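You operate a simulated robot arm through the tools that you are given. There is no shell and no other tool.

You are at the controls of a simulated robot arm. One attempt, no reset.

## Task
Switch on lamp two, spot it, tilt it onto mark three and lock.
Fine: lamp on and focus knob at S first; red-tipped lever down (loose) for the move, up (tight) after; the rest stays.

It is judged by the outcome, as a careful person would: the job done as asked, and still so three seconds after it is handed in. It fails if anything else is knocked over, pushed out of place, dropped, spilled or broken.

## Robot
A 7-joint arm with a three-finger gripper, fixed in place. Base frame: the origin is at the foot of the arm, x ahead of it, y to its left, z up; the work surface is at about z = 850. Units: mm, rad, N and s.
Its first joint turns from -2.897 to 2.897 rad. Payload 2.69 kg.
The tool frame sits at the grasp point between the pads (the TCP): z along the fingers, y along the line on which they close. The tips reach 30 mm beyond it. The gripper opens to 128 mm. The gripper's body begins 117 mm behind the TCP.
Orientation is that of the tool frame in the base frame, as [roll, pitch, yaw] about the fixed x, y, z axes, in that order (R = Rz(yaw) Ry(pitch) Rx(roll)). With the fingers straight down and closing along the base's y, the tool's x points along the base's -x, its y along +y and its z along -z.

## Interface
- The arm moves only by the tool jog_arm. Its argument "rows" is one flat list of numbers, 7 for each row, row after row: the shift along the tool's x, y, z in units of 40 mm (1.0 is 40 mm), then the turn, a rotation vector about the tool's x, y, z in units of 5 degrees (1.0 is 5 degrees), then the gripper command, from -1 (fully open) to 1 (shut), values between in proportion. In form: [tx, ty, tz, rx, ry, rz, fingers, tx, ty, tz, rx, ry, rz, fingers, ...]. A call has 1 to 20 rows; each row shifts and turns the commanded pose from where the row before left it, along the tool's axes as they then stand. A call with a number of a shift or a turn outside -1 to 1 is refused whole. A row lasts 0.2 s, in which the tool goes at most 50 mm and 0.15 rad; a call with a longer step from one row to the next is refused whole, and so is a gripper value outside its range. Where a pose cannot be reached the arm comes as near as it can. A force on the tool above 40 N (or 10 N above the force at the start of the call, whichever is more), or a blocked arm, ends the call early, and 0.2 s more pass. The fingers move at their own pace and stop on an object; they squeeze with about 41 N. The grip force told is the motor's: it shows also when the fingers shut on nothing. Time passes only in rows, and 0.2 s behind the last, so rows that do not move let the fingers close. It gives the time, the measured TCP pose, the force on the tool (base axes), the opening and the grip force at its end, in the units of the frame above (readings bear some noise), with the torque about the TCP (base axes, N m) and any sound that the robot's microphone picked up.
- Cameras (640 x 400 px; columns grow to the right, rows downward): "scene" is fixed at [37.8, 506.7, 1871.8]; the picture's right is [-0.36, -0.93, 0.00], its down [-0.72, 0.28, -0.63] and it looks along [0.59, -0.23, -0.78] (base axes); focal length 348 px, centre (320, 200). "wrist" rides on the gripper at [58, 54, -131] in the tool frame; the picture's right is [-0.68, 0.74, 0.00], its down [-0.62, -0.57, -0.55] and it looks along [-0.40, -0.37, 0.84] (tool axes); focal length 234 px, centre (320, 200). There is no depth. A picture from a camera that has moved, and an enlarged one, comes with that camera's place and axes in the base frame and with its lens. The place of the scene camera against the robot may be out by one fixed shift of up to 25 mm in any direction.
- snapshot(camera): a new picture of that camera. The clock stands still meanwhile.
- raise_lower(by): slides the trunk up (or, below 0, down) by that many mm; the arm rides with it, the base frame stays. It gives what a move gives, with no picture.
- enlarge(camera, box): a new picture of the part [left, top, right, bottom] of that camera's present view, enlarged. The clock stands still meanwhile.
- finish_job(): hands the job in; it is judged then, once.

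Places have to be worked out from the pictures, the camera data and where the tool is seen. Open the gripper and draw the arm clear of the work before you hand the job in, unless the task says otherwise.

The tools are called after ">>>" as name(argument=value, ...) on one line, values as JSON. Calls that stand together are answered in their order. jog_arm: Moves the arm, as the interface text tells. Its arguments: {"type":"object","properties":{"rows":{"type":"array","items":{"type":"number"}}},"required":["rows"]} The other tools are called the same way: raise_lower (by) slides the trunk up or down; snapshot (camera) takes a picture; enlarge (camera, box) takes an enlarged picture of a part of a camera's view; finish_job () hands the job in.

At the start:

```text
time: 0.0
position: [426.0, 421.5, 1476.3]
tcp_rot: [-3.14, -0.001, 3.141]
wrist_force: [-0.3, -0.9, 0.6]
ft_torque: [-0.01, 0.0, 0.0]
grip_width: 128.1
grip_force: 0.1
trunk travel left (down, up): [-150.0, 200.0]
```

scene: 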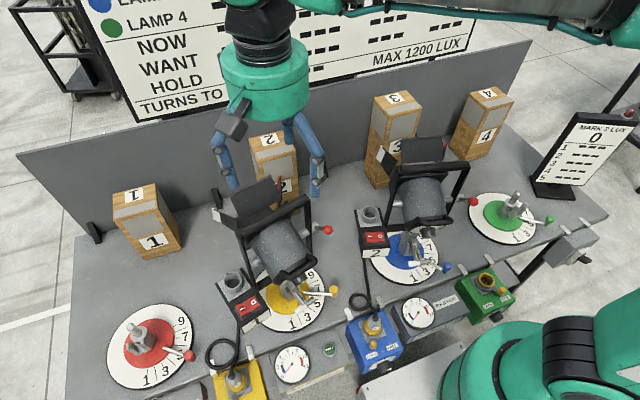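
wrist: 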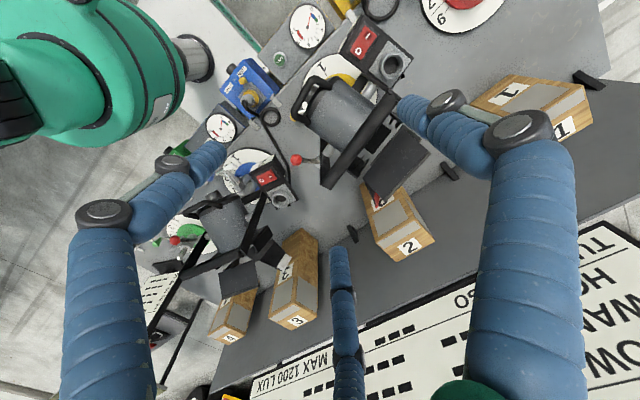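

I'll start by looking closely at the scene in enlarged pictures before moving anything.

>>> enlarge(camera="scene", box=[320, 130, 480, 290])

>>> enlarge(camera="scene", box=[330, 250, 550, 390])

>>> enlarge(camera="scene", box=[70, 0, 490, 130])

>>> enlarge(camera="scene", box=[520, 90, 640, 220])

>>> enlarge(camera="scene", box=[190, 170, 350, 340])

```text
2.50 times, centred on (400, 210) of scene
camera zoom: at [37.8, 506.7, 1871.8], right [-0.36, -0.93, 0.0], down [-0.72, 0.28, -0.63], along [0.59, -0.23, -0.78], focal length 871 px, centre (120, 175)
```

zoom: 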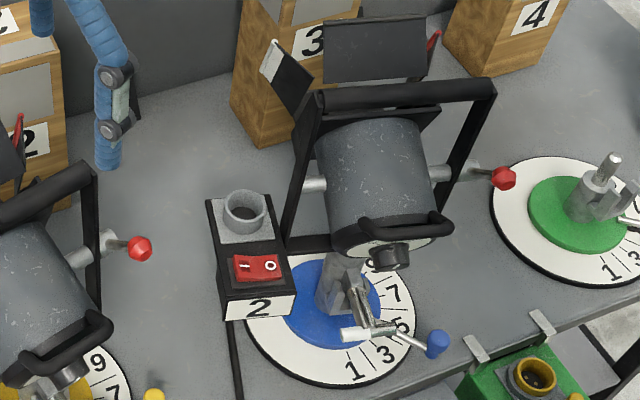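

```text
2.86 times, centred on (440, 320) of scene
camera zoom: at [37.8, 506.7, 1871.8], right [-0.36, -0.93, 0.0], down [-0.72, 0.28, -0.63], along [0.59, -0.23, -0.78], focal length 996 px, centre (-23, -143)
```

zoom: 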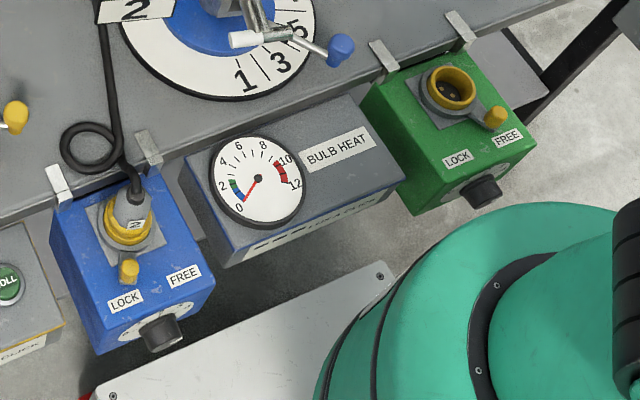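

```text
1.52 times, centred on (280, 65) of scene
camera zoom: at [37.8, 506.7, 1871.8], right [-0.36, -0.93, 0.0], down [-0.72, 0.28, -0.63], along [0.59, -0.23, -0.78], focal length 531 px, centre (381, 406)
```

zoom: 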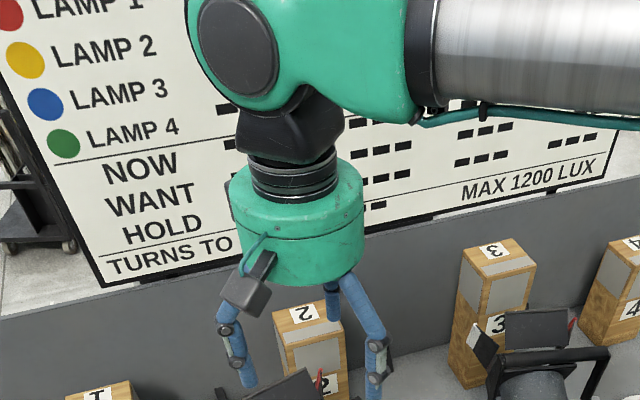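

```text
3.08 times, centred on (580, 155) of scene
camera zoom: at [37.8, 506.7, 1871.8], right [-0.36, -0.93, 0.0], down [-0.72, 0.28, -0.63], along [0.59, -0.23, -0.78], focal length 1072 px, centre (-480, 338)
```

zoom: 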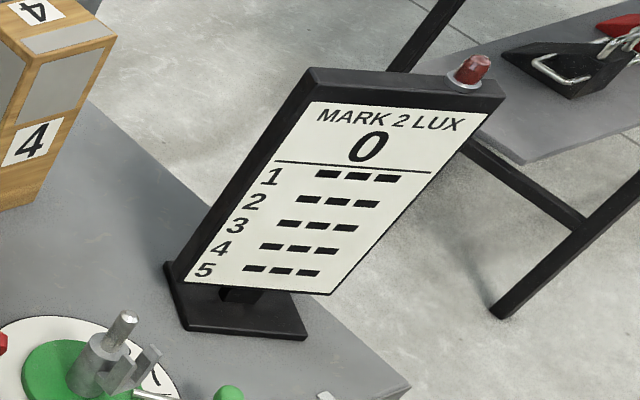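

```text
2.35 times, centred on (270, 255) of scene
camera zoom: at [37.8, 506.7, 1871.8], right [-0.36, -0.93, 0.0], down [-0.72, 0.28, -0.63], along [0.59, -0.23, -0.78], focal length 820 px, centre (438, 71)
```

zoom: 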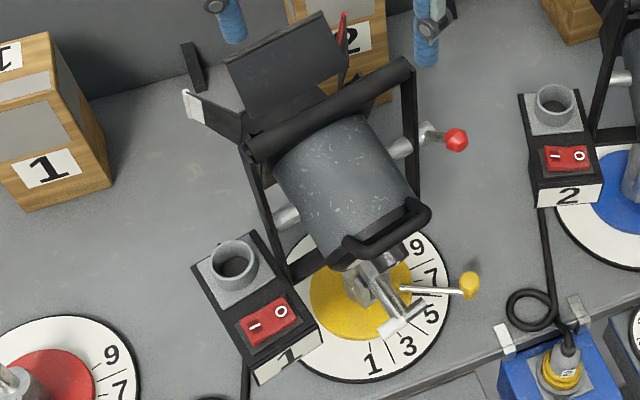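

The blue-based station carries switch box "2" and the board's colour key needs clarifying, so I look closer through the wrist camera first.

>>> enlarge(camera="wrist", box=[180, 80, 340, 180])

>>> enlarge(camera="wrist", box=[160, 150, 340, 350])

>>> enlarge(camera="scene", box=[200, 320, 380, 400])

>>> enlarge(camera="scene", box=[370, 190, 470, 280])

```text
4.00 times, centred on (260, 130) of wrist
camera zoom: at [366.6, 476.8, 1608.6], right [0.68, 0.74, 0.0], down [0.62, -0.57, 0.55], along [0.4, -0.37, -0.84], focal length 937 px, centre (560, 480)
```

zoom: 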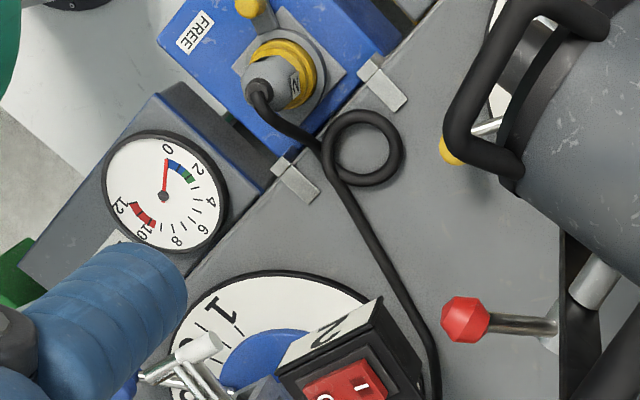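

```text
2.00 times, centred on (250, 250) of wrist
camera zoom: at [366.6, 476.8, 1608.6], right [0.68, 0.74, 0.0], down [0.62, -0.57, 0.55], along [0.4, -0.37, -0.84], focal length 468 px, centre (460, 100)
```

zoom: 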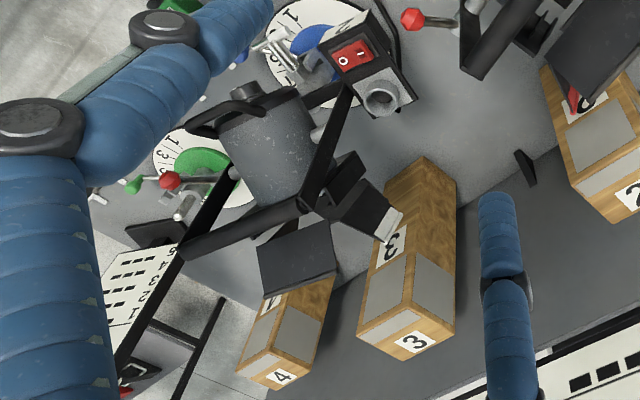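

```text
3.56 times, centred on (290, 360) of scene
camera zoom: at [37.8, 506.7, 1871.8], right [-0.36, -0.93, 0.0], down [-0.72, 0.28, -0.63], along [0.59, -0.23, -0.78], focal length 1239 px, centre (427, -369)
```

zoom: 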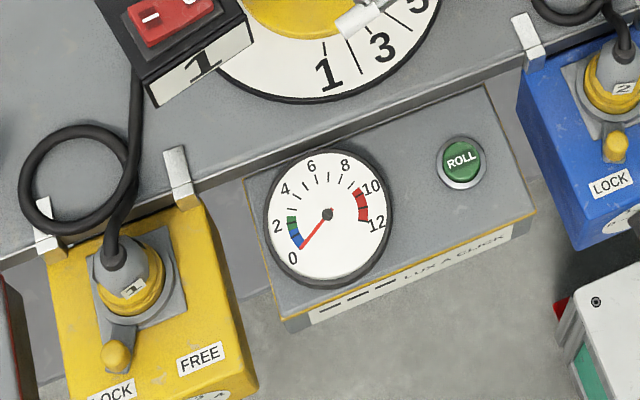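

```text
4.44 times, centred on (420, 235) of scene
camera zoom: at [37.8, 506.7, 1871.8], right [-0.36, -0.93, 0.0], down [-0.72, 0.28, -0.63], along [0.59, -0.23, -0.78], focal length 1549 px, centre (-124, 44)
```

zoom: 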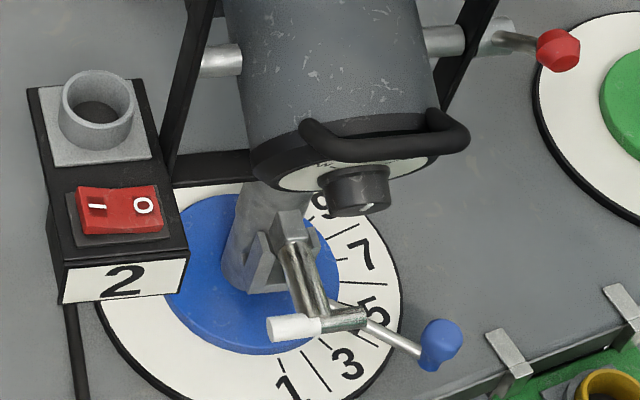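

The blue-base lamp (switch box "2", plug "2", at roughly (494, 29), tilt axis z≈1130) is pointing towards mark three. I tilt the wrist up to read the board and view the marks before doing anything.

>>> jog_arm(rows=[0.5, 0, -0.3, 0, -1, 0, -1, 0.5, 0, -0.3, 0, -1, 0, -1, 0.5, 0, -0.3, 0, -1, 0, -1, 0.5, 0, -0.3, 0, -1, 0, -1, 0.5, 0, -0.3, 0, -1, 0, -1, 0.5, 0, -0.3, 0, -1, 0, -1, 0, 0, 0, 0, 0, 0, -1])

>>> snapshot(camera="wrist")

>>> snapshot(camera="scene")

```text
time: 1.8
position: [315.4, 414.9, 1470.5]
tcp_rot: [-3.042, 0.488, -3.142]
wrist_force: [0.8, 0.4, 0.1]
ft_torque: [-0.03, 0.01, -0.02]
grip_width: 127.7
grip_force: 0.0
trunk travel left (down, up): [-150.0, 200.0]
stopped in row 7: the arm was blocked; the commanded pose is now the measured one
```

```text
taken
camera wrist: at [204.5, 483.0, 1554.3], right [0.63, 0.73, 0.25], down [0.26, -0.51, 0.82], along [0.73, -0.45, -0.51], focal length 234 px, centre (320, 200)
```

wrist: 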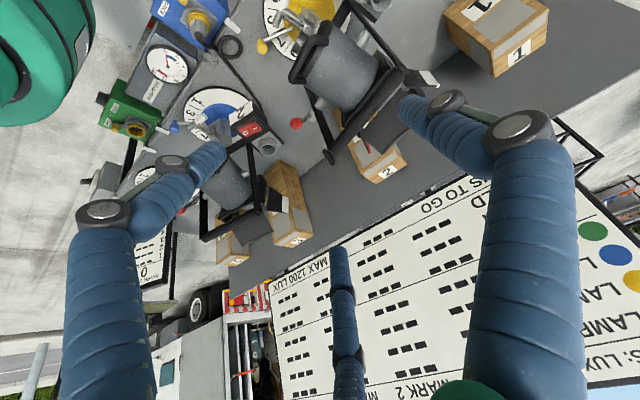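

```text
taken
```

scene: 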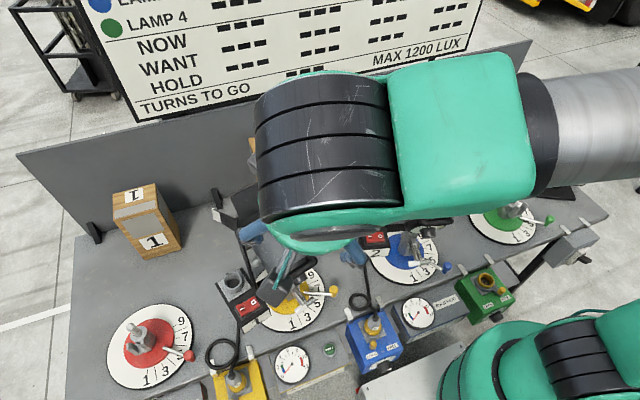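

The arm stopped at a limit of its reach with that tilt. I zoom on the board and mark three in this view.

>>> enlarge(camera="wrist", box=[240, 190, 640, 400])

>>> enlarge(camera="wrist", box=[170, 80, 330, 270])

>>> enlarge(camera="scene", box=[70, 0, 490, 130])

```text
1.60 times, centred on (440, 295) of wrist
camera zoom: at [204.5, 483.0, 1554.3], right [0.63, 0.73, 0.25], down [0.26, -0.51, 0.82], along [0.73, -0.45, -0.51], focal length 375 px, centre (128, 48)
```

zoom: 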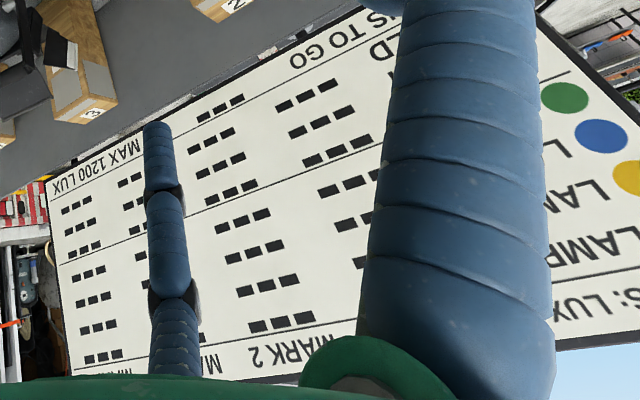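

```text
2.11 times, centred on (250, 175) of wrist
camera zoom: at [204.5, 483.0, 1554.3], right [0.63, 0.73, 0.25], down [0.26, -0.51, 0.82], along [0.73, -0.45, -0.51], focal length 493 px, centre (467, 253)
```

zoom: 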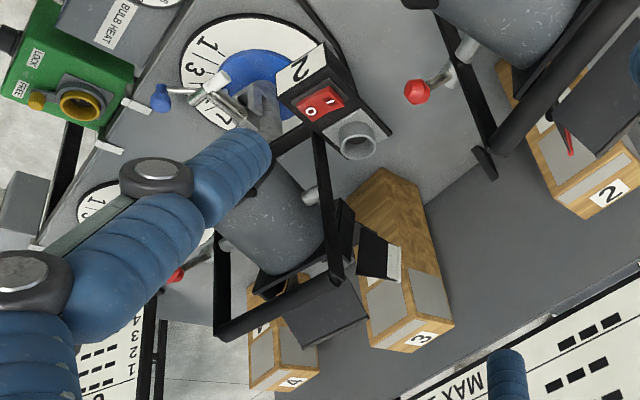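

```text
1.52 times, centred on (280, 65) of scene
camera zoom: at [37.8, 506.7, 1871.8], right [-0.36, -0.93, 0.0], down [-0.72, 0.28, -0.63], along [0.59, -0.23, -0.78], focal length 531 px, centre (381, 406)
```

zoom: 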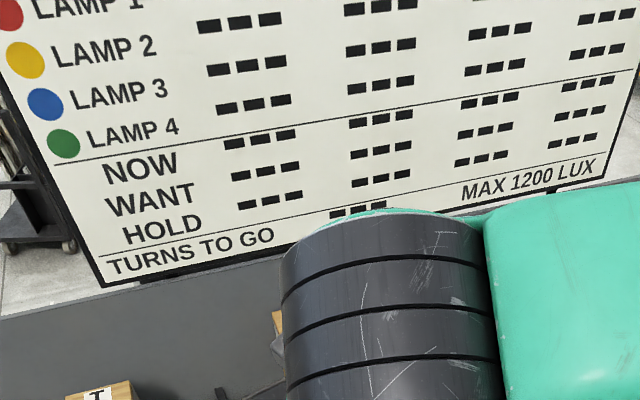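

The board is just a lux table; lamp two is the one whose own switch box (and plug) says "2", and it points at mark three. I move the camera nearer, behind and left of that lamp, to see the knob, lever, switch and handle.

>>> jog_arm(rows=[0.262, -0.917, 0.5875, 0, 0, 0, -1, 0.262, -0.917, 0.5875, 0, 0, 0, -1, 0.262, -0.917, 0.5875, 0, 0, 0, -1, 0.262, -0.917, 0.5875, 0, 0, 0, -1, 0.262, -0.917, 0.5875, 0, 0, 0, -1, 0.262, -0.917, 0.5875, 0, 0, 0, -1])

>>> snapshot(camera="wrist")

>>> snapshot(camera="scene")

```text
time: 3.2
position: [315.4, 187.0, 1339.3]
tcp_rot: [-3.053, 0.493, -3.141]
wrist_force: [0.1, -0.3, 0.3]
ft_torque: [0.0, 0.01, -0.05]
grip_width: 128.1
grip_force: 0.0
trunk travel left (down, up): [-150.0, 200.0]
```

```text
taken
camera wrist: at [203.2, 253.0, 1422.6], right [0.63, 0.73, 0.26], down [0.26, -0.51, 0.82], along [0.74, -0.44, -0.51], focal length 234 px, centre (320, 200)
```

wrist: 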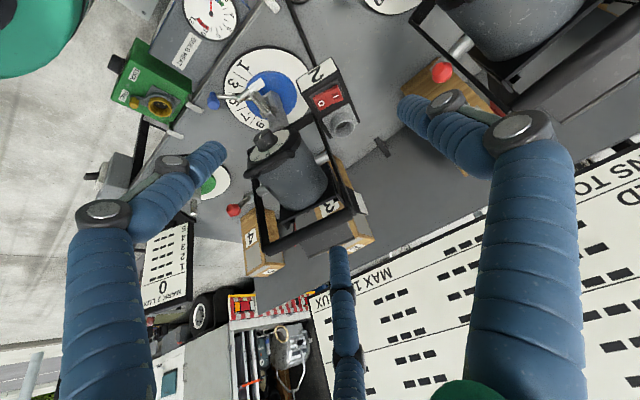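

```text
taken
```

scene: 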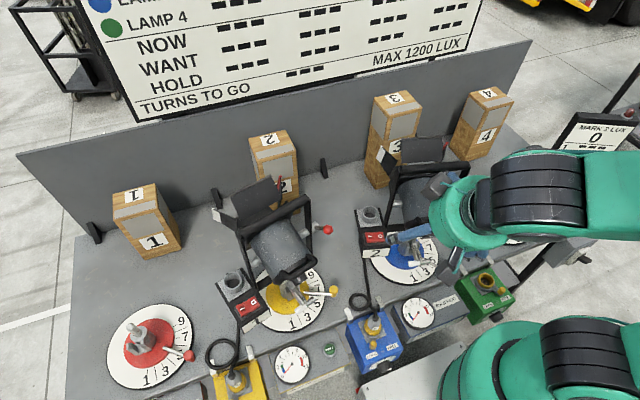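

Clear view now. I zoom on the lamp's rear, lever and switch box.

>>> enlarge(camera="wrist", box=[210, 60, 370, 160])

>>> enlarge(camera="wrist", box=[220, 120, 380, 260])

>>> enlarge(camera="wrist", box=[240, 110, 320, 190])

>>> enlarge(camera="scene", box=[350, 80, 450, 200])

```text
4.00 times, centred on (290, 110) of wrist
camera zoom: at [203.2, 253.0, 1422.6], right [0.63, 0.73, 0.26], down [0.26, -0.51, 0.82], along [0.74, -0.44, -0.51], focal length 937 px, centre (440, 560)
```

zoom: 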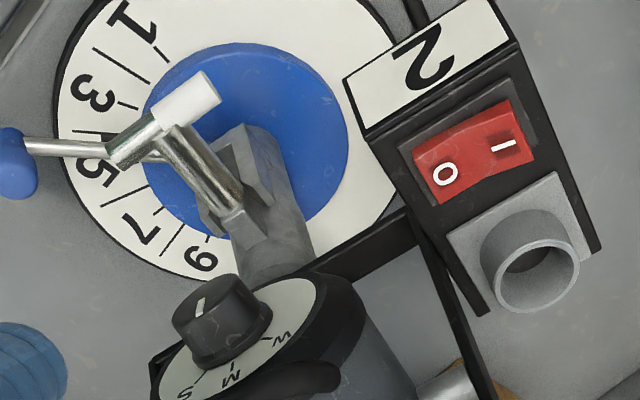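

```text
2.86 times, centred on (300, 190) of wrist
camera zoom: at [203.2, 253.0, 1422.6], right [0.63, 0.73, 0.26], down [0.26, -0.51, 0.82], along [0.74, -0.44, -0.51], focal length 669 px, centre (377, 229)
```

zoom: 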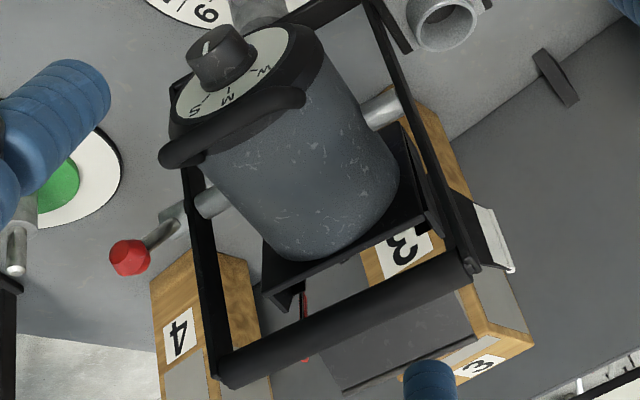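

```text
5.00 times, centred on (280, 150) of wrist
camera zoom: at [203.2, 253.0, 1422.6], right [0.63, 0.73, 0.26], down [0.26, -0.51, 0.82], along [0.74, -0.44, -0.51], focal length 1171 px, centre (520, 450)
```

zoom: 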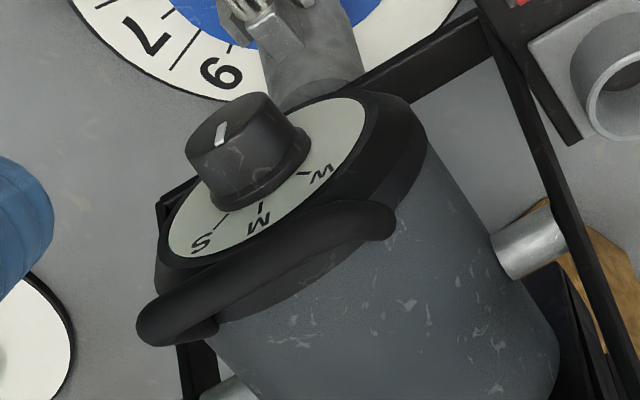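

```text
3.33 times, centred on (400, 140) of scene
camera zoom: at [37.8, 506.7, 1871.8], right [-0.36, -0.93, 0.0], down [-0.72, 0.28, -0.63], along [0.59, -0.23, -0.78], focal length 1162 px, centre (53, 400)
```

zoom: 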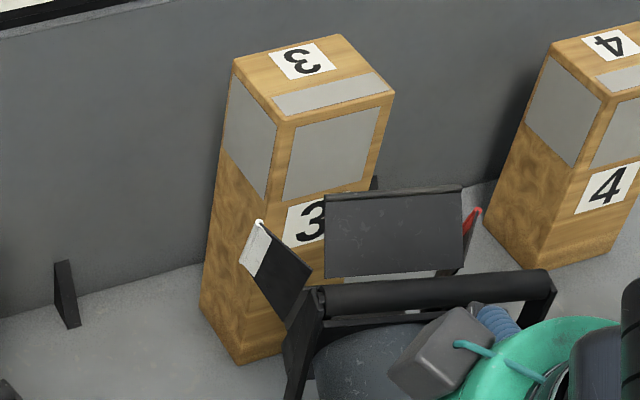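

I see a focus knob with S/M/W marks at the rear, an upright red lever on the lamp's right side, and mark three's grey patch at z≈1085–1180. I zoom in strongly on the knob dial, rocker and lever.

>>> enlarge(camera="wrist", box=[242, 122, 298, 166])

>>> enlarge(camera="wrist", box=[220, 175, 300, 225])

>>> enlarge(camera="wrist", box=[295, 60, 365, 145])

```text
9.09 times, centred on (270, 144) of wrist
camera zoom: at [203.2, 253.0, 1422.6], right [0.63, 0.73, 0.26], down [0.26, -0.51, 0.82], along [0.74, -0.44, -0.51], focal length 2129 px, centre (774, 709)
```

zoom: 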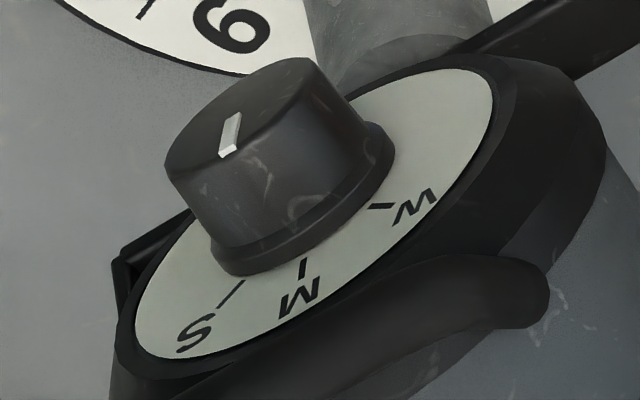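

```text
8.00 times, centred on (260, 200) of wrist
camera zoom: at [203.2, 253.0, 1422.6], right [0.63, 0.73, 0.26], down [0.26, -0.51, 0.82], along [0.74, -0.44, -0.51], focal length 1873 px, centre (800, 200)
```

zoom: 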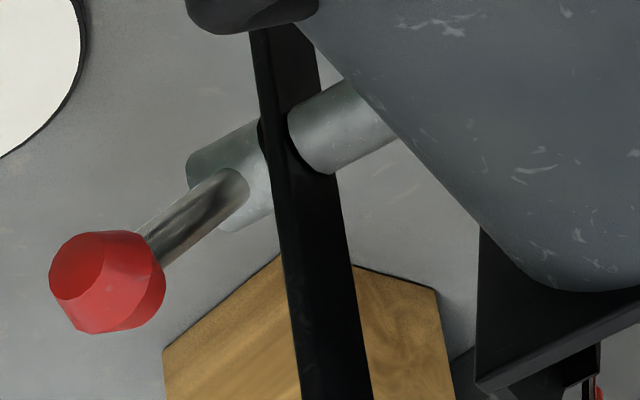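

```text
4.71 times, centred on (330, 102) of wrist
camera zoom: at [203.2, 253.0, 1422.6], right [0.63, 0.73, 0.26], down [0.26, -0.51, 0.82], along [0.74, -0.44, -0.51], focal length 1102 px, centre (273, 659)
```

zoom: 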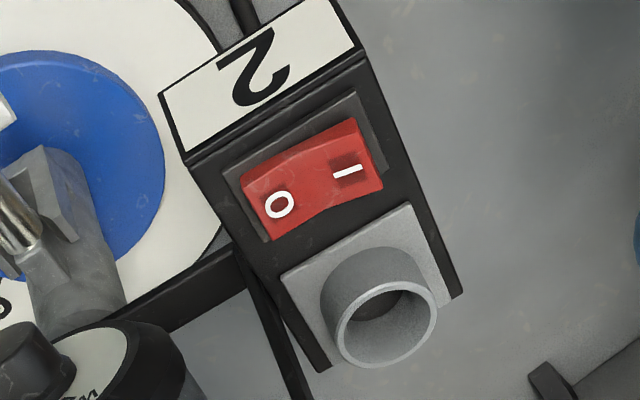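

The knob indicator points at M; S is about 60° clockwise as seen from behind, and lamp two is off. I level the tool and turn it 90° so the gripper body will clear the yoke when pressing the "I" end of the rocker (near (487, 184, 1048)).

>>> jog_arm(rows=[0, 0, 0, -1, 0.95, 0, 0, 0, 0, 0, 0, 0.94, 0, 1, 0, 0, 0, 0, 0.94, 0, 1, 0, 0, 0, 0, 0.94, 0, 1, 0, 0, 0, 0, 0.94, 0, 1, 0, 0, 0, 0, 0.94, 0, 1, 0, 0, 0, 0, 0, 1, 1, 0, 0, 0, 0, 0, 1, 1, 0, 0, 0, 0, 0, 1, 1, 0, 0, 0, 0, 0, 1, 1, 0, 0, 0, 0, 0, 1, 1, 0, 0, 0, 0, 0, 1, 1, 0, 0, 0, 0, 0, 1, 1, 0, 0, 0, 0, 0, 1, 1, 0, 0, 0, 0, 0, 1, 1])

>>> snapshot(camera="wrist")

```text
time: 6.4
position: [314.4, 184.8, 1339.3]
tcp_rot: [3.138, 0.0, 2.354]
wrist_force: [-0.6, -0.7, -0.5]
ft_torque: [0.01, -0.03, 0.01]
grip_width: 1.9
grip_force: 31.1
trunk travel left (down, up): [-150.0, 200.0]
```

```text
taken
camera wrist: at [310.5, 265.4, 1471.1], right [1.0, 0.04, 0.0], down [0.03, -0.84, 0.55], along [0.02, -0.55, -0.84], focal length 234 px, centre (320, 200)
```

wrist: 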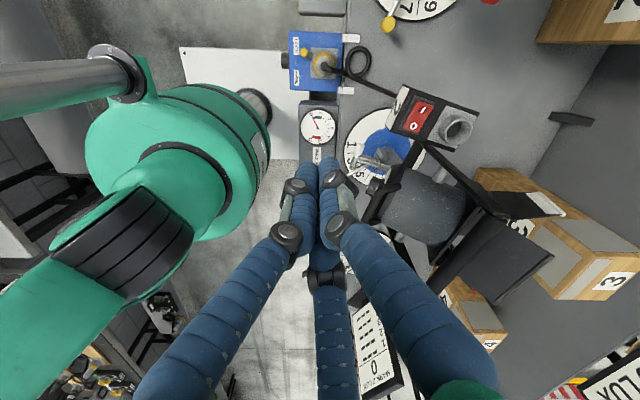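

Levelled, yaw now 135°. I zoom in from this new viewpoint to triangulate the switch, lamp and lever more accurately.

>>> enlarge(camera="wrist", box=[340, 70, 500, 170])

>>> enlarge(camera="wrist", box=[340, 150, 640, 350])

```text
4.00 times, centred on (420, 120) of wrist
camera zoom: at [310.5, 265.4, 1471.1], right [1.0, 0.04, 0.0], down [0.03, -0.84, 0.55], along [0.02, -0.55, -0.84], focal length 937 px, centre (-80, 520)
```

zoom: 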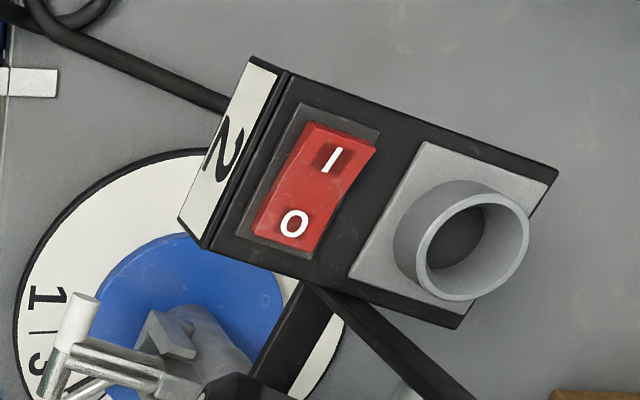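

```text
2.00 times, centred on (490, 250) of wrist
camera zoom: at [310.5, 265.4, 1471.1], right [1.0, 0.04, 0.0], down [0.03, -0.84, 0.55], along [0.02, -0.55, -0.84], focal length 468 px, centre (-20, 100)
```

zoom: 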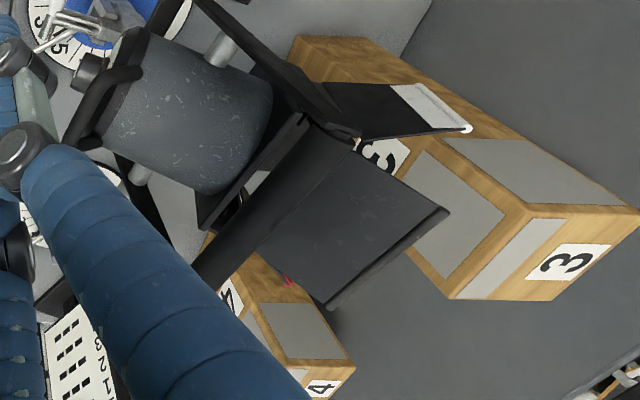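

Rocker "I" end sits near (489, 186, ~1053) and the yoke/box azimuth is about −14°. I finish the yaw to 90° and lean the hand away from the yoke (towards +y) before going over the switch.

>>> jog_arm(rows=[0, 0, 0, 0, 0, 1, 1, 0, 0, 0, 0, 0, 1, 1, 0, 0, 0, 0, 0, 1, 1, 0, 0, 0, 0, 0, 1, 1, 0, 0, 0, 0, 0, 1, 1, 0, 0, 0, 0, 0, 1, 1, 0, 0, 0, 0, 0, 1, 1, 0, 0, 0, 0, 0, 1, 1, 0, 0, 0, 0, 0, 1, 1, 0, 0, 0, 0, -1, 0, 1, 0, 0, 0, 0, -1, 0, 1, 0, 0, 0, 0, -1, 0, 1, 0, 0, 0, 0, -1, 0, 1, 0, 0, 0, 0, -1, 0, 1])

```text
time: 9.4
position: [314.8, 184.7, 1340.5]
tcp_rot: [3.14, 0.437, 1.566]
wrist_force: [0.0, 0.2, 0.0]
ft_torque: [0.0, -0.01, 0.01]
grip_width: 2.2
grip_force: 31.8
trunk travel left (down, up): [-150.0, 200.0]
```

Orientation is as planned. Now I travel to hover above the rocker's I end.

>>> jog_arm(rows=[0.405, 0.725, 0.73, 0, 0, 0, 1, 0.405, 0.725, 0.73, 0, 0, 0, 1, 0.405, 0.725, 0.73, 0, 0, 0, 1, 0.405, 0.725, 0.73, 0, 0, 0, 1, 0.405, 0.725, 0.73, 0, 0, 0, 1, 0.405, 0.725, 0.73, 0, 0, 0, 1, 0, 0, 0, 0, 0, 0, 1])

>>> snapshot(camera="wrist")

>>> snapshot(camera="scene")

```text
time: 11.0
position: [493.0, 198.8, 1137.2]
tcp_rot: [3.141, 0.438, 1.568]
wrist_force: [1.4, 0.3, 0.4]
ft_torque: [-0.06, 0.08, -0.02]
grip_width: 2.0
grip_force: 31.3
trunk travel left (down, up): [-150.0, 200.0]
```

```text
taken
camera wrist: at [545.5, 307.3, 1232.5], right [0.73, -0.62, 0.29], down [-0.57, -0.33, 0.76], along [-0.37, -0.72, -0.59], focal length 234 px, centre (320, 200)
```

wrist: 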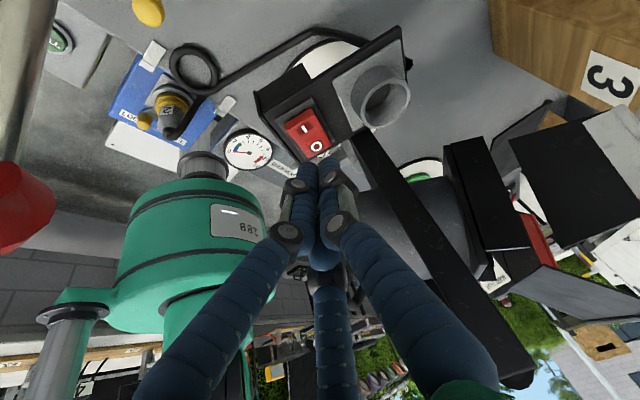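

```text
taken
```

scene: 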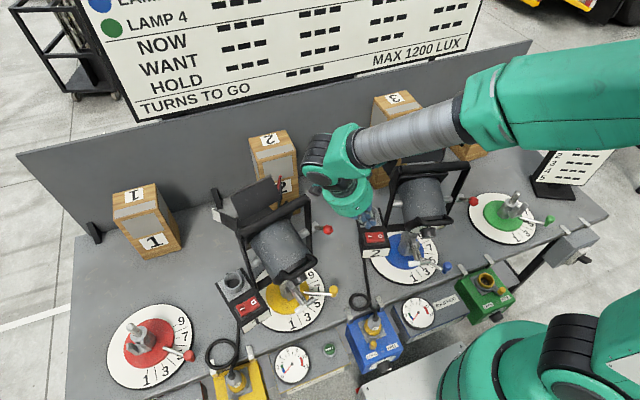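

The tip hovers over the I end ((493, 186, 1110)); the yellow lamp's red lever at about (464, 321, 1190) is near the leaning hand, so I lessen the lean to 12.5° and then lower close to the rocker.

>>> jog_arm(rows=[0, 0, 0, 0, 1, 0, 1, 0, 0, 0, 0, 1, 0, 1, 0, 0, 0, 0, 0.5, 0, 1, 0.035, -0.025, 0.46, 0, 0, 0, 1, 0.035, -0.025, 0.46, 0, 0, 0, 1, 0, 0, 0, 0, 0, 0, 1])

>>> enlarge(camera="wrist", box=[240, 80, 400, 200])

>>> enlarge(camera="scene", box=[290, 120, 450, 280])

```text
time: 12.4
position: [486.8, 192.8, 1102.1]
tcp_rot: [-3.142, 0.217, 1.567]
wrist_force: [-0.9, 0.5, 0.3]
ft_torque: [-0.02, 0.01, -0.02]
grip_width: 1.9
grip_force: 31.5
trunk travel left (down, up): [-150.0, 200.0]
```

```text
3.33 times, centred on (320, 140) of wrist
camera zoom: at [540.7, 279.5, 1219.0], right [0.73, -0.66, 0.15], down [-0.57, -0.48, 0.67], along [-0.37, -0.57, -0.73], focal length 781 px, centre (320, 400)
```

zoom: 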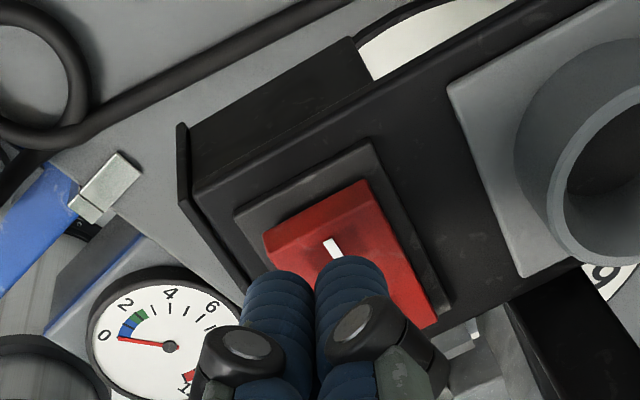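

```text
2.50 times, centred on (370, 200) of scene
camera zoom: at [37.8, 506.7, 1871.8], right [-0.36, -0.93, 0.0], down [-0.72, 0.28, -0.63], along [0.59, -0.23, -0.78], focal length 871 px, centre (195, 200)
```

zoom: 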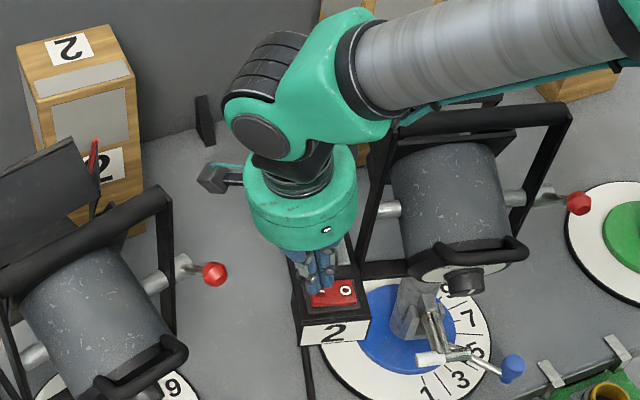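

The finger tip stands ~18 mm above the rocker's I end. I lower vertically in small steps, watching the force and listening for a click.

>>> jog_arm(rows=[0.022, 0.05, 0.098, 0, 0, 0, 1, 0.022, 0.03, 0.098, 0, 0, 0, 1, 0.022, 0, 0.098, 0, 0, 0, 1, 0, 0, 0, 0, 0, 0, 1])

```text
time: 13.4
position: [490.7, 195.0, 1091.4]
tcp_rot: [3.141, 0.217, 1.566]
wrist_force: [-0.4, -0.1, 0.8]
ft_torque: [0.03, -0.01, -0.01]
grip_width: 2.2
grip_force: 31.5
trunk travel left (down, up): [-150.0, 200.0]
```

No contact yet (tip z≈1062). I continue down in 3 mm steps.

>>> jog_arm(rows=[-0.03, 0, 0.073, 0, 0, 0, 1, 0.0, 0, 0.073, 0, 0, 0, 1, 0.016, 0, 0.073, 0, 0, 0, 1, 0, 0, 0, 0, 0, 0, 1])

```text
time: 14.4
position: [490.3, 191.3, 1082.6]
tcp_rot: [3.14, 0.218, 1.566]
wrist_force: [-0.4, 0.6, 0.3]
ft_torque: [-0.02, 0.0, 0.03]
grip_width: 2.0
grip_force: 31.4
trunk travel left (down, up): [-150.0, 200.0]
```

>>> enlarge(camera="wrist", box=[240, 80, 400, 200])

>>> enlarge(camera="scene", box=[340, 190, 420, 270])

```text
3.33 times, centred on (320, 140) of wrist
camera zoom: at [543.5, 278.0, 1199.0], right [0.73, -0.66, 0.15], down [-0.57, -0.48, 0.67], along [-0.37, -0.57, -0.73], focal length 781 px, centre (320, 400)
```

zoom: 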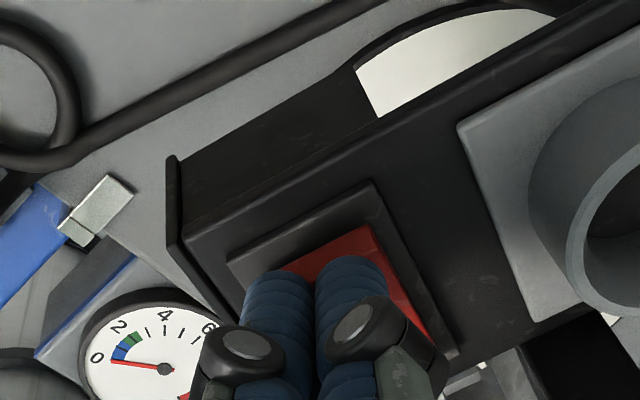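

```text
5.00 times, centred on (380, 230) of scene
camera zoom: at [37.8, 506.7, 1871.8], right [-0.36, -0.93, 0.0], down [-0.72, 0.28, -0.63], along [0.59, -0.23, -0.78], focal length 1743 px, centre (20, 50)
```

zoom: 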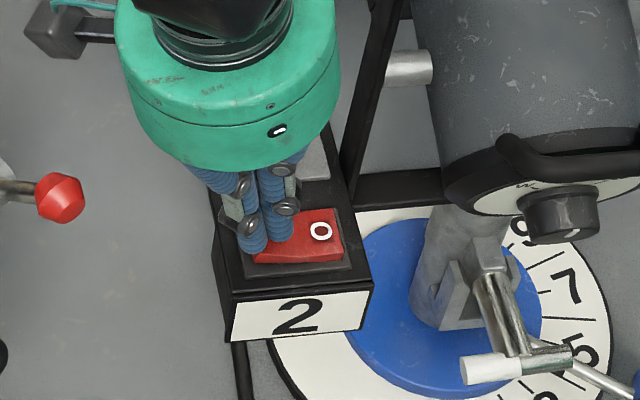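

The tip is right above the I end with only a few millimetres left. I continue pressing down in 3 mm steps.

>>> jog_arm(rows=[0.016, 0, 0.073, 0, 0, 0, 1, 0.016, 0, 0.073, 0, 0, 0, 1, 0, 0, 0, 0, 0, 0, 1])

```text
time: 15.2
position: [489.1, 192.4, 1078.1]
tcp_rot: [3.14, 0.218, 1.567]
wrist_force: [-1.4, -0.3, 0.0]
ft_torque: [0.02, -0.01, 0.02]
grip_width: 2.0
grip_force: 31.9
trunk travel left (down, up): [-150.0, 200.0]
```

>>> jog_arm(rows=[0.016, 0, 0.073, 0, 0, 0, 1, 0.016, 0, 0.073, 0, 0, 0, 1, 0, 0, 0, 0, 0, 0, 1])

```text
time: 16.0
position: [489.6, 189.9, 1074.0]
tcp_rot: [3.139, 0.216, 1.568]
wrist_force: [-1.2, 0.7, 18.1]
ft_torque: [0.13, 0.19, 0.0]
grip_width: 2.1
grip_force: 31.3
trunk travel left (down, up): [-150.0, 200.0]
```

Contact: 18 N upward on the tool. I look whether the rocker has flipped and the lamp lit.

>>> enlarge(camera="scene", box=[340, 190, 420, 270])

>>> snapshot(camera="scene")

>>> enlarge(camera="wrist", box=[240, 80, 400, 200])

```text
5.00 times, centred on (380, 230) of scene
camera zoom: at [37.8, 506.7, 1871.8], right [-0.36, -0.93, 0.0], down [-0.72, 0.28, -0.63], along [0.59, -0.23, -0.78], focal length 1743 px, centre (20, 50)
```

zoom: 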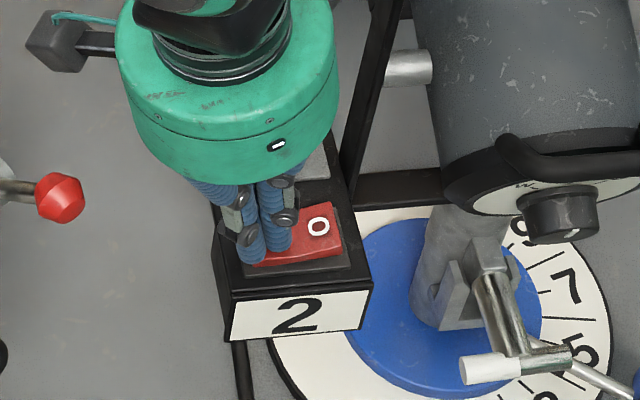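

```text
taken
```

scene: 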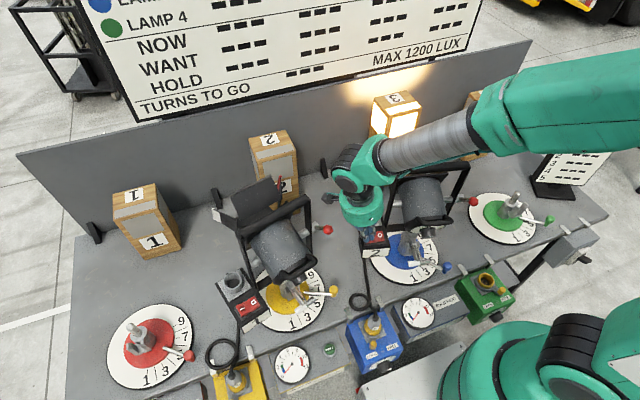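

```text
3.33 times, centred on (320, 140) of wrist
camera zoom: at [543.1, 277.4, 1188.8], right [0.73, -0.66, 0.15], down [-0.57, -0.48, 0.67], along [-0.37, -0.57, -0.73], focal length 781 px, centre (320, 400)
```

zoom: 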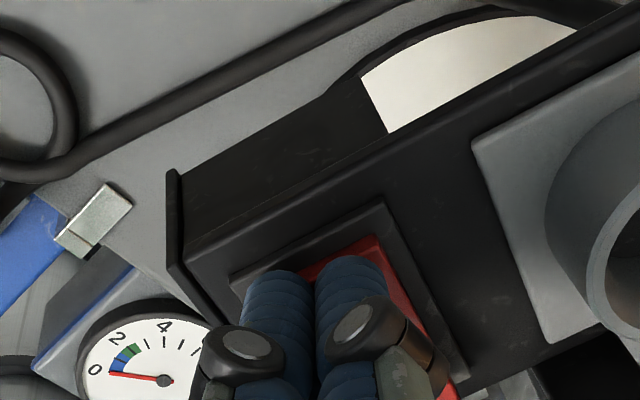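

Lamp two is on: light falls on the top of mark three and the wall above it. I lift straight off the switch.

>>> jog_arm(rows=[-0.05, 0, -0.25, 0, 0, 0, 1, -0.1, 0, -0.5, 0, 0, 0, 1, -0.15, 0, -0.7, 0, 0, 0, 1, -0.15, 0, -0.7, 0, 0, 0, 1, -0.15, -0.3, -0.9, 0, 0, 0, 1, -0.1, -0.5, -0.9, 0, 0, 0, 1, 0, -0.9, -0.6, 0, 0, 0, 1, 0, -0.9, -0.6, 0, 0, 0, 1, 0, -0.9, -0.6, 0, 0, 0, 1, 0, 0, 0, 0, 0, 0, 1])

>>> snapshot(camera="scene")

>>> snapshot(camera="wrist")

```text
time: 18.2
position: [348.4, 214.9, 1300.9]
tcp_rot: [3.141, 0.217, 1.568]
wrist_force: [0.4, -0.6, 0.5]
ft_torque: [0.02, -0.09, 0.0]
grip_width: 2.0
grip_force: 31.7
trunk travel left (down, up): [-150.0, 200.0]
```

```text
taken
```

scene: 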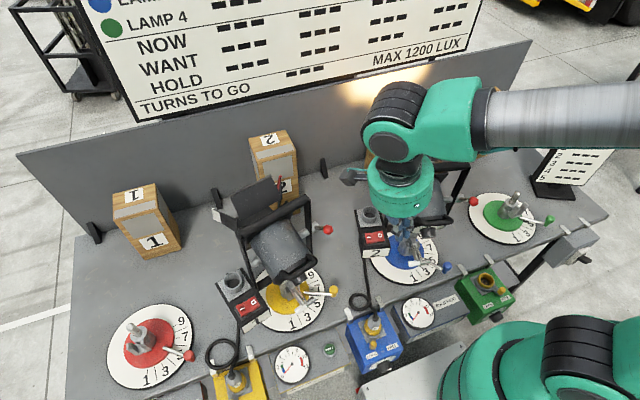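

```text
taken
camera wrist: at [402.1, 301.0, 1416.4], right [0.73, -0.66, 0.15], down [-0.57, -0.48, 0.67], along [-0.37, -0.57, -0.73], focal length 234 px, centre (320, 200)
```

wrist: 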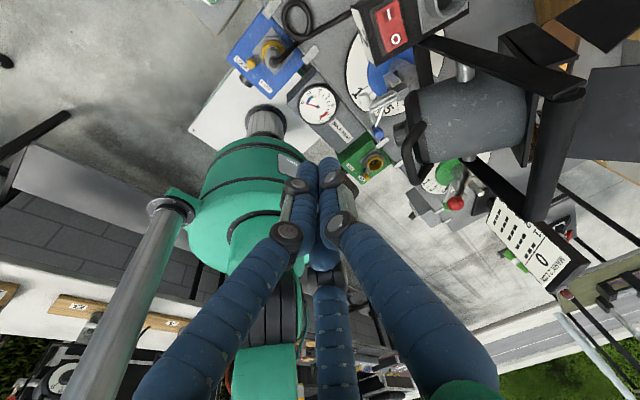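

The switch reads on and the arm is clear. Next is the focus knob: I turn the tool to face along the lamp's azimuth (yaw ≈ 2.9) to inspect the knob and handle from behind.

>>> jog_arm(rows=[0, 0, 0, 0, 1, 0, 1, 0, 0, 0, 0, 1, 0, 1, 0, 0, 0, 0, 0.49, 0, 1, 0, 0, 0, 0, 0, -1, 1, 0, 0, 0, 0, 0, -1, 1, 0, 0, 0, 0, 0, -1, 1, 0, 0, 0, 0, 0, -1, 1, 0, 0, 0, 0, 0, -1, 1, 0, 0, 0, 0, 0, -1, 1, 0, 0, 0, 0, 0, -1, 1, 0, 0, 0, 0, 0, -1, 1, 0, 0, 0, 0, 0, -1, 1, 0, 0, 0, 0, 0, -1, 1, 0, 0, 0, 0, 0, -1, 1, 0, 0, 0, 0, 0, -1, 1, 0, 0, 0, 0, 0, -1, 1, 0, 0, 0, 0, 0, -1, 1, 0, 0, 0, 0, 0, -1, 1, 0, 0, 0, 0, 0, -0.3, 1])

>>> raise_lower(by=-100)

>>> snapshot(camera="wrist")

>>> snapshot(camera="scene")

```text
time: 22.2
position: [350.7, 213.8, 1301.7]
tcp_rot: [-3.141, 0.0, 2.905]
wrist_force: [0.0, 0.4, 0.9]
ft_torque: [-0.01, 0.02, 0.0]
grip_width: 2.1
grip_force: 30.8
trunk travel left (down, up): [-150.0, 200.0]
```

```text
time: 23.5
position: [350.7, 212.7, 1201.1]
tcp_rot: [3.141, 0.002, 2.902]
wrist_force: [0.8, -0.3, -0.3]
ft_torque: [0.02, -0.04, -0.01]
grip_width: 2.2
grip_force: 31.1
trunk travel left (down, up): [-50.0, 300.0]
```

```text
taken
camera wrist: at [305.6, 280.5, 1333.5], right [0.83, 0.56, 0.0], down [0.46, -0.7, 0.55], along [0.31, -0.46, -0.84], focal length 234 px, centre (320, 200)
```

wrist: 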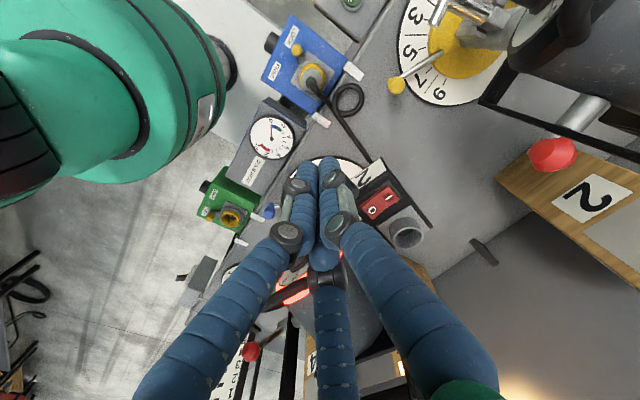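

```text
taken
```

scene: 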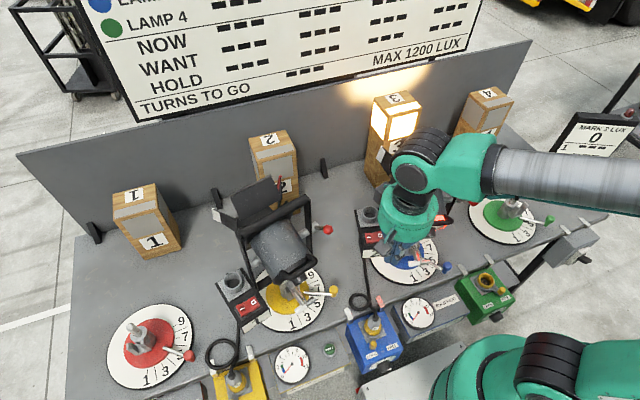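

The lamp lights mark three's upper part. I see a red glow near the lamp's rear rim; I zoom there and at mark three.

>>> enlarge(camera="wrist", box=[220, 220, 400, 400])

>>> enlarge(camera="scene", box=[330, 50, 500, 200])

>>> enlarge(camera="scene", box=[340, 190, 480, 330])

```text
2.22 times, centred on (310, 310) of wrist
camera zoom: at [305.6, 280.5, 1333.5], right [0.83, 0.56, 0.0], down [0.46, -0.7, 0.55], along [0.31, -0.46, -0.84], focal length 520 px, centre (342, -44)
```

zoom: 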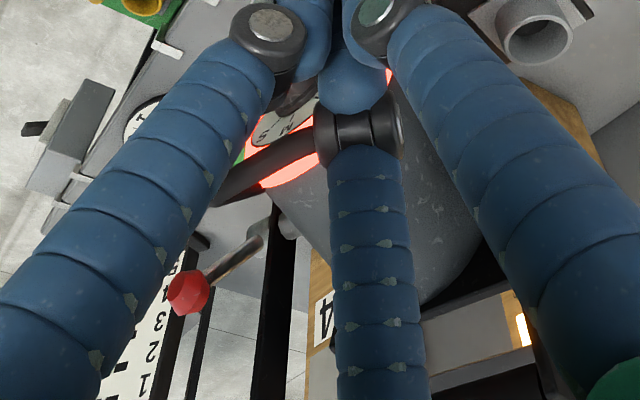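

```text
2.67 times, centred on (415, 125) of scene
camera zoom: at [37.8, 506.7, 1871.8], right [-0.36, -0.93, 0.0], down [-0.72, 0.28, -0.63], along [0.59, -0.23, -0.78], focal length 929 px, centre (67, 400)
```

zoom: 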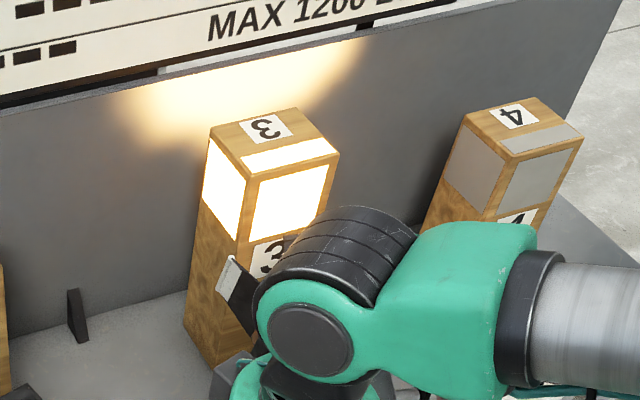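

```text
2.86 times, centred on (410, 260) of scene
camera zoom: at [37.8, 506.7, 1871.8], right [-0.36, -0.93, 0.0], down [-0.72, 0.28, -0.63], along [0.59, -0.23, -0.78], focal length 996 px, centre (63, 29)
```

zoom: 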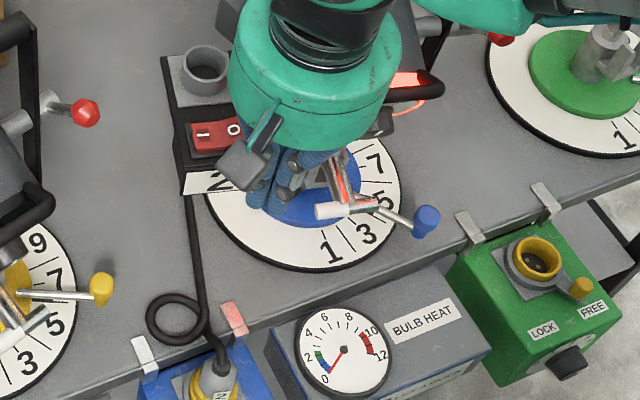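

The rear rim glows red (a sign the lamp is live), and mark three's patches glow from the lamp. Now I pitch the tool forward in place to see how far the arm can lean at this height.

>>> jog_arm(rows=[0, 0, 0, 0, -1, 0, 1, 0, 0, 0, 0, -1, 0, 1, 0, 0, 0, 0, -1, 0, 1, 0, 0, 0, 0, -1, 0, 1, 0, 0, 0, 0, -1, 0, 1, 0, 0, 0, 0, -1, 0, 1, 0, 0, 0, 0, -1, 0, 1, 0, 0, 0, 0, -1, 0, 1, 0, 0, 0, 0, -1, 0, 1])

>>> snapshot(camera="wrist")

>>> snapshot(camera="scene")

```text
time: 25.5
position: [350.1, 212.5, 1201.3]
tcp_rot: [3.138, 0.787, 2.901]
wrist_force: [-0.3, -0.9, 1.2]
ft_torque: [-0.01, 0.0, 0.0]
grip_width: 2.0
grip_force: 31.1
trunk travel left (down, up): [-50.0, 300.0]
```

```text
taken
camera wrist: at [232.1, 298.2, 1253.5], right [0.64, 0.6, 0.48], down [-0.09, -0.56, 0.82], along [0.77, -0.57, -0.3], focal length 234 px, centre (320, 200)
```

wrist: 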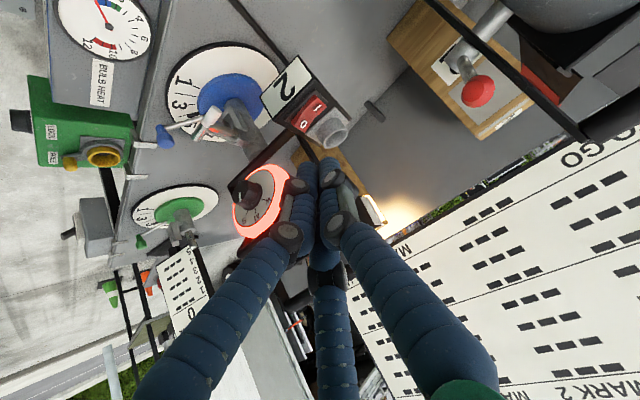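

```text
taken
```

scene: 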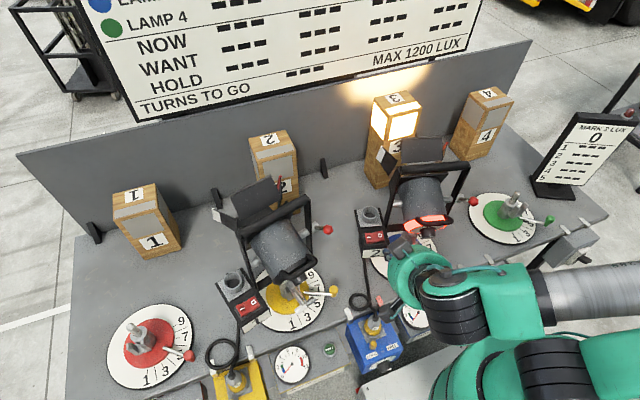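

45° of forward lean works. I zoom on the lamp's rear from here.

>>> enlarge(camera="wrist", box=[210, 150, 310, 250])

>>> enlarge(camera="scene", box=[370, 120, 490, 260])

```text
4.00 times, centred on (260, 200) of wrist
camera zoom: at [232.1, 298.2, 1253.5], right [0.64, 0.6, 0.48], down [-0.09, -0.56, 0.82], along [0.77, -0.57, -0.3], focal length 937 px, centre (560, 200)
```

zoom: 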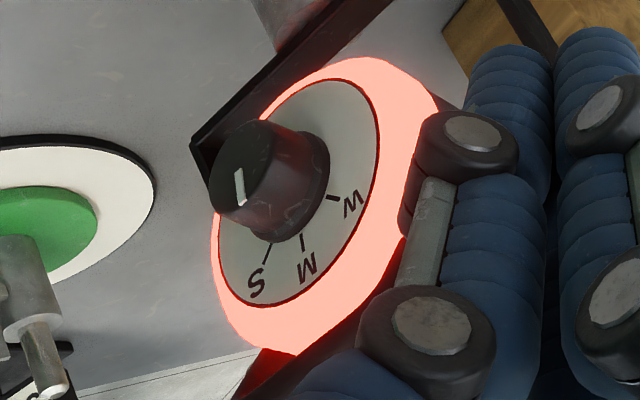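

```text
2.86 times, centred on (430, 190) of scene
camera zoom: at [37.8, 506.7, 1871.8], right [-0.36, -0.93, 0.0], down [-0.72, 0.28, -0.63], along [0.59, -0.23, -0.78], focal length 996 px, centre (6, 229)
```

zoom: 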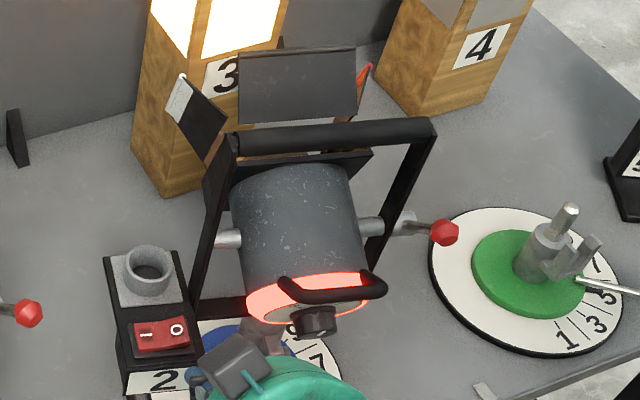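

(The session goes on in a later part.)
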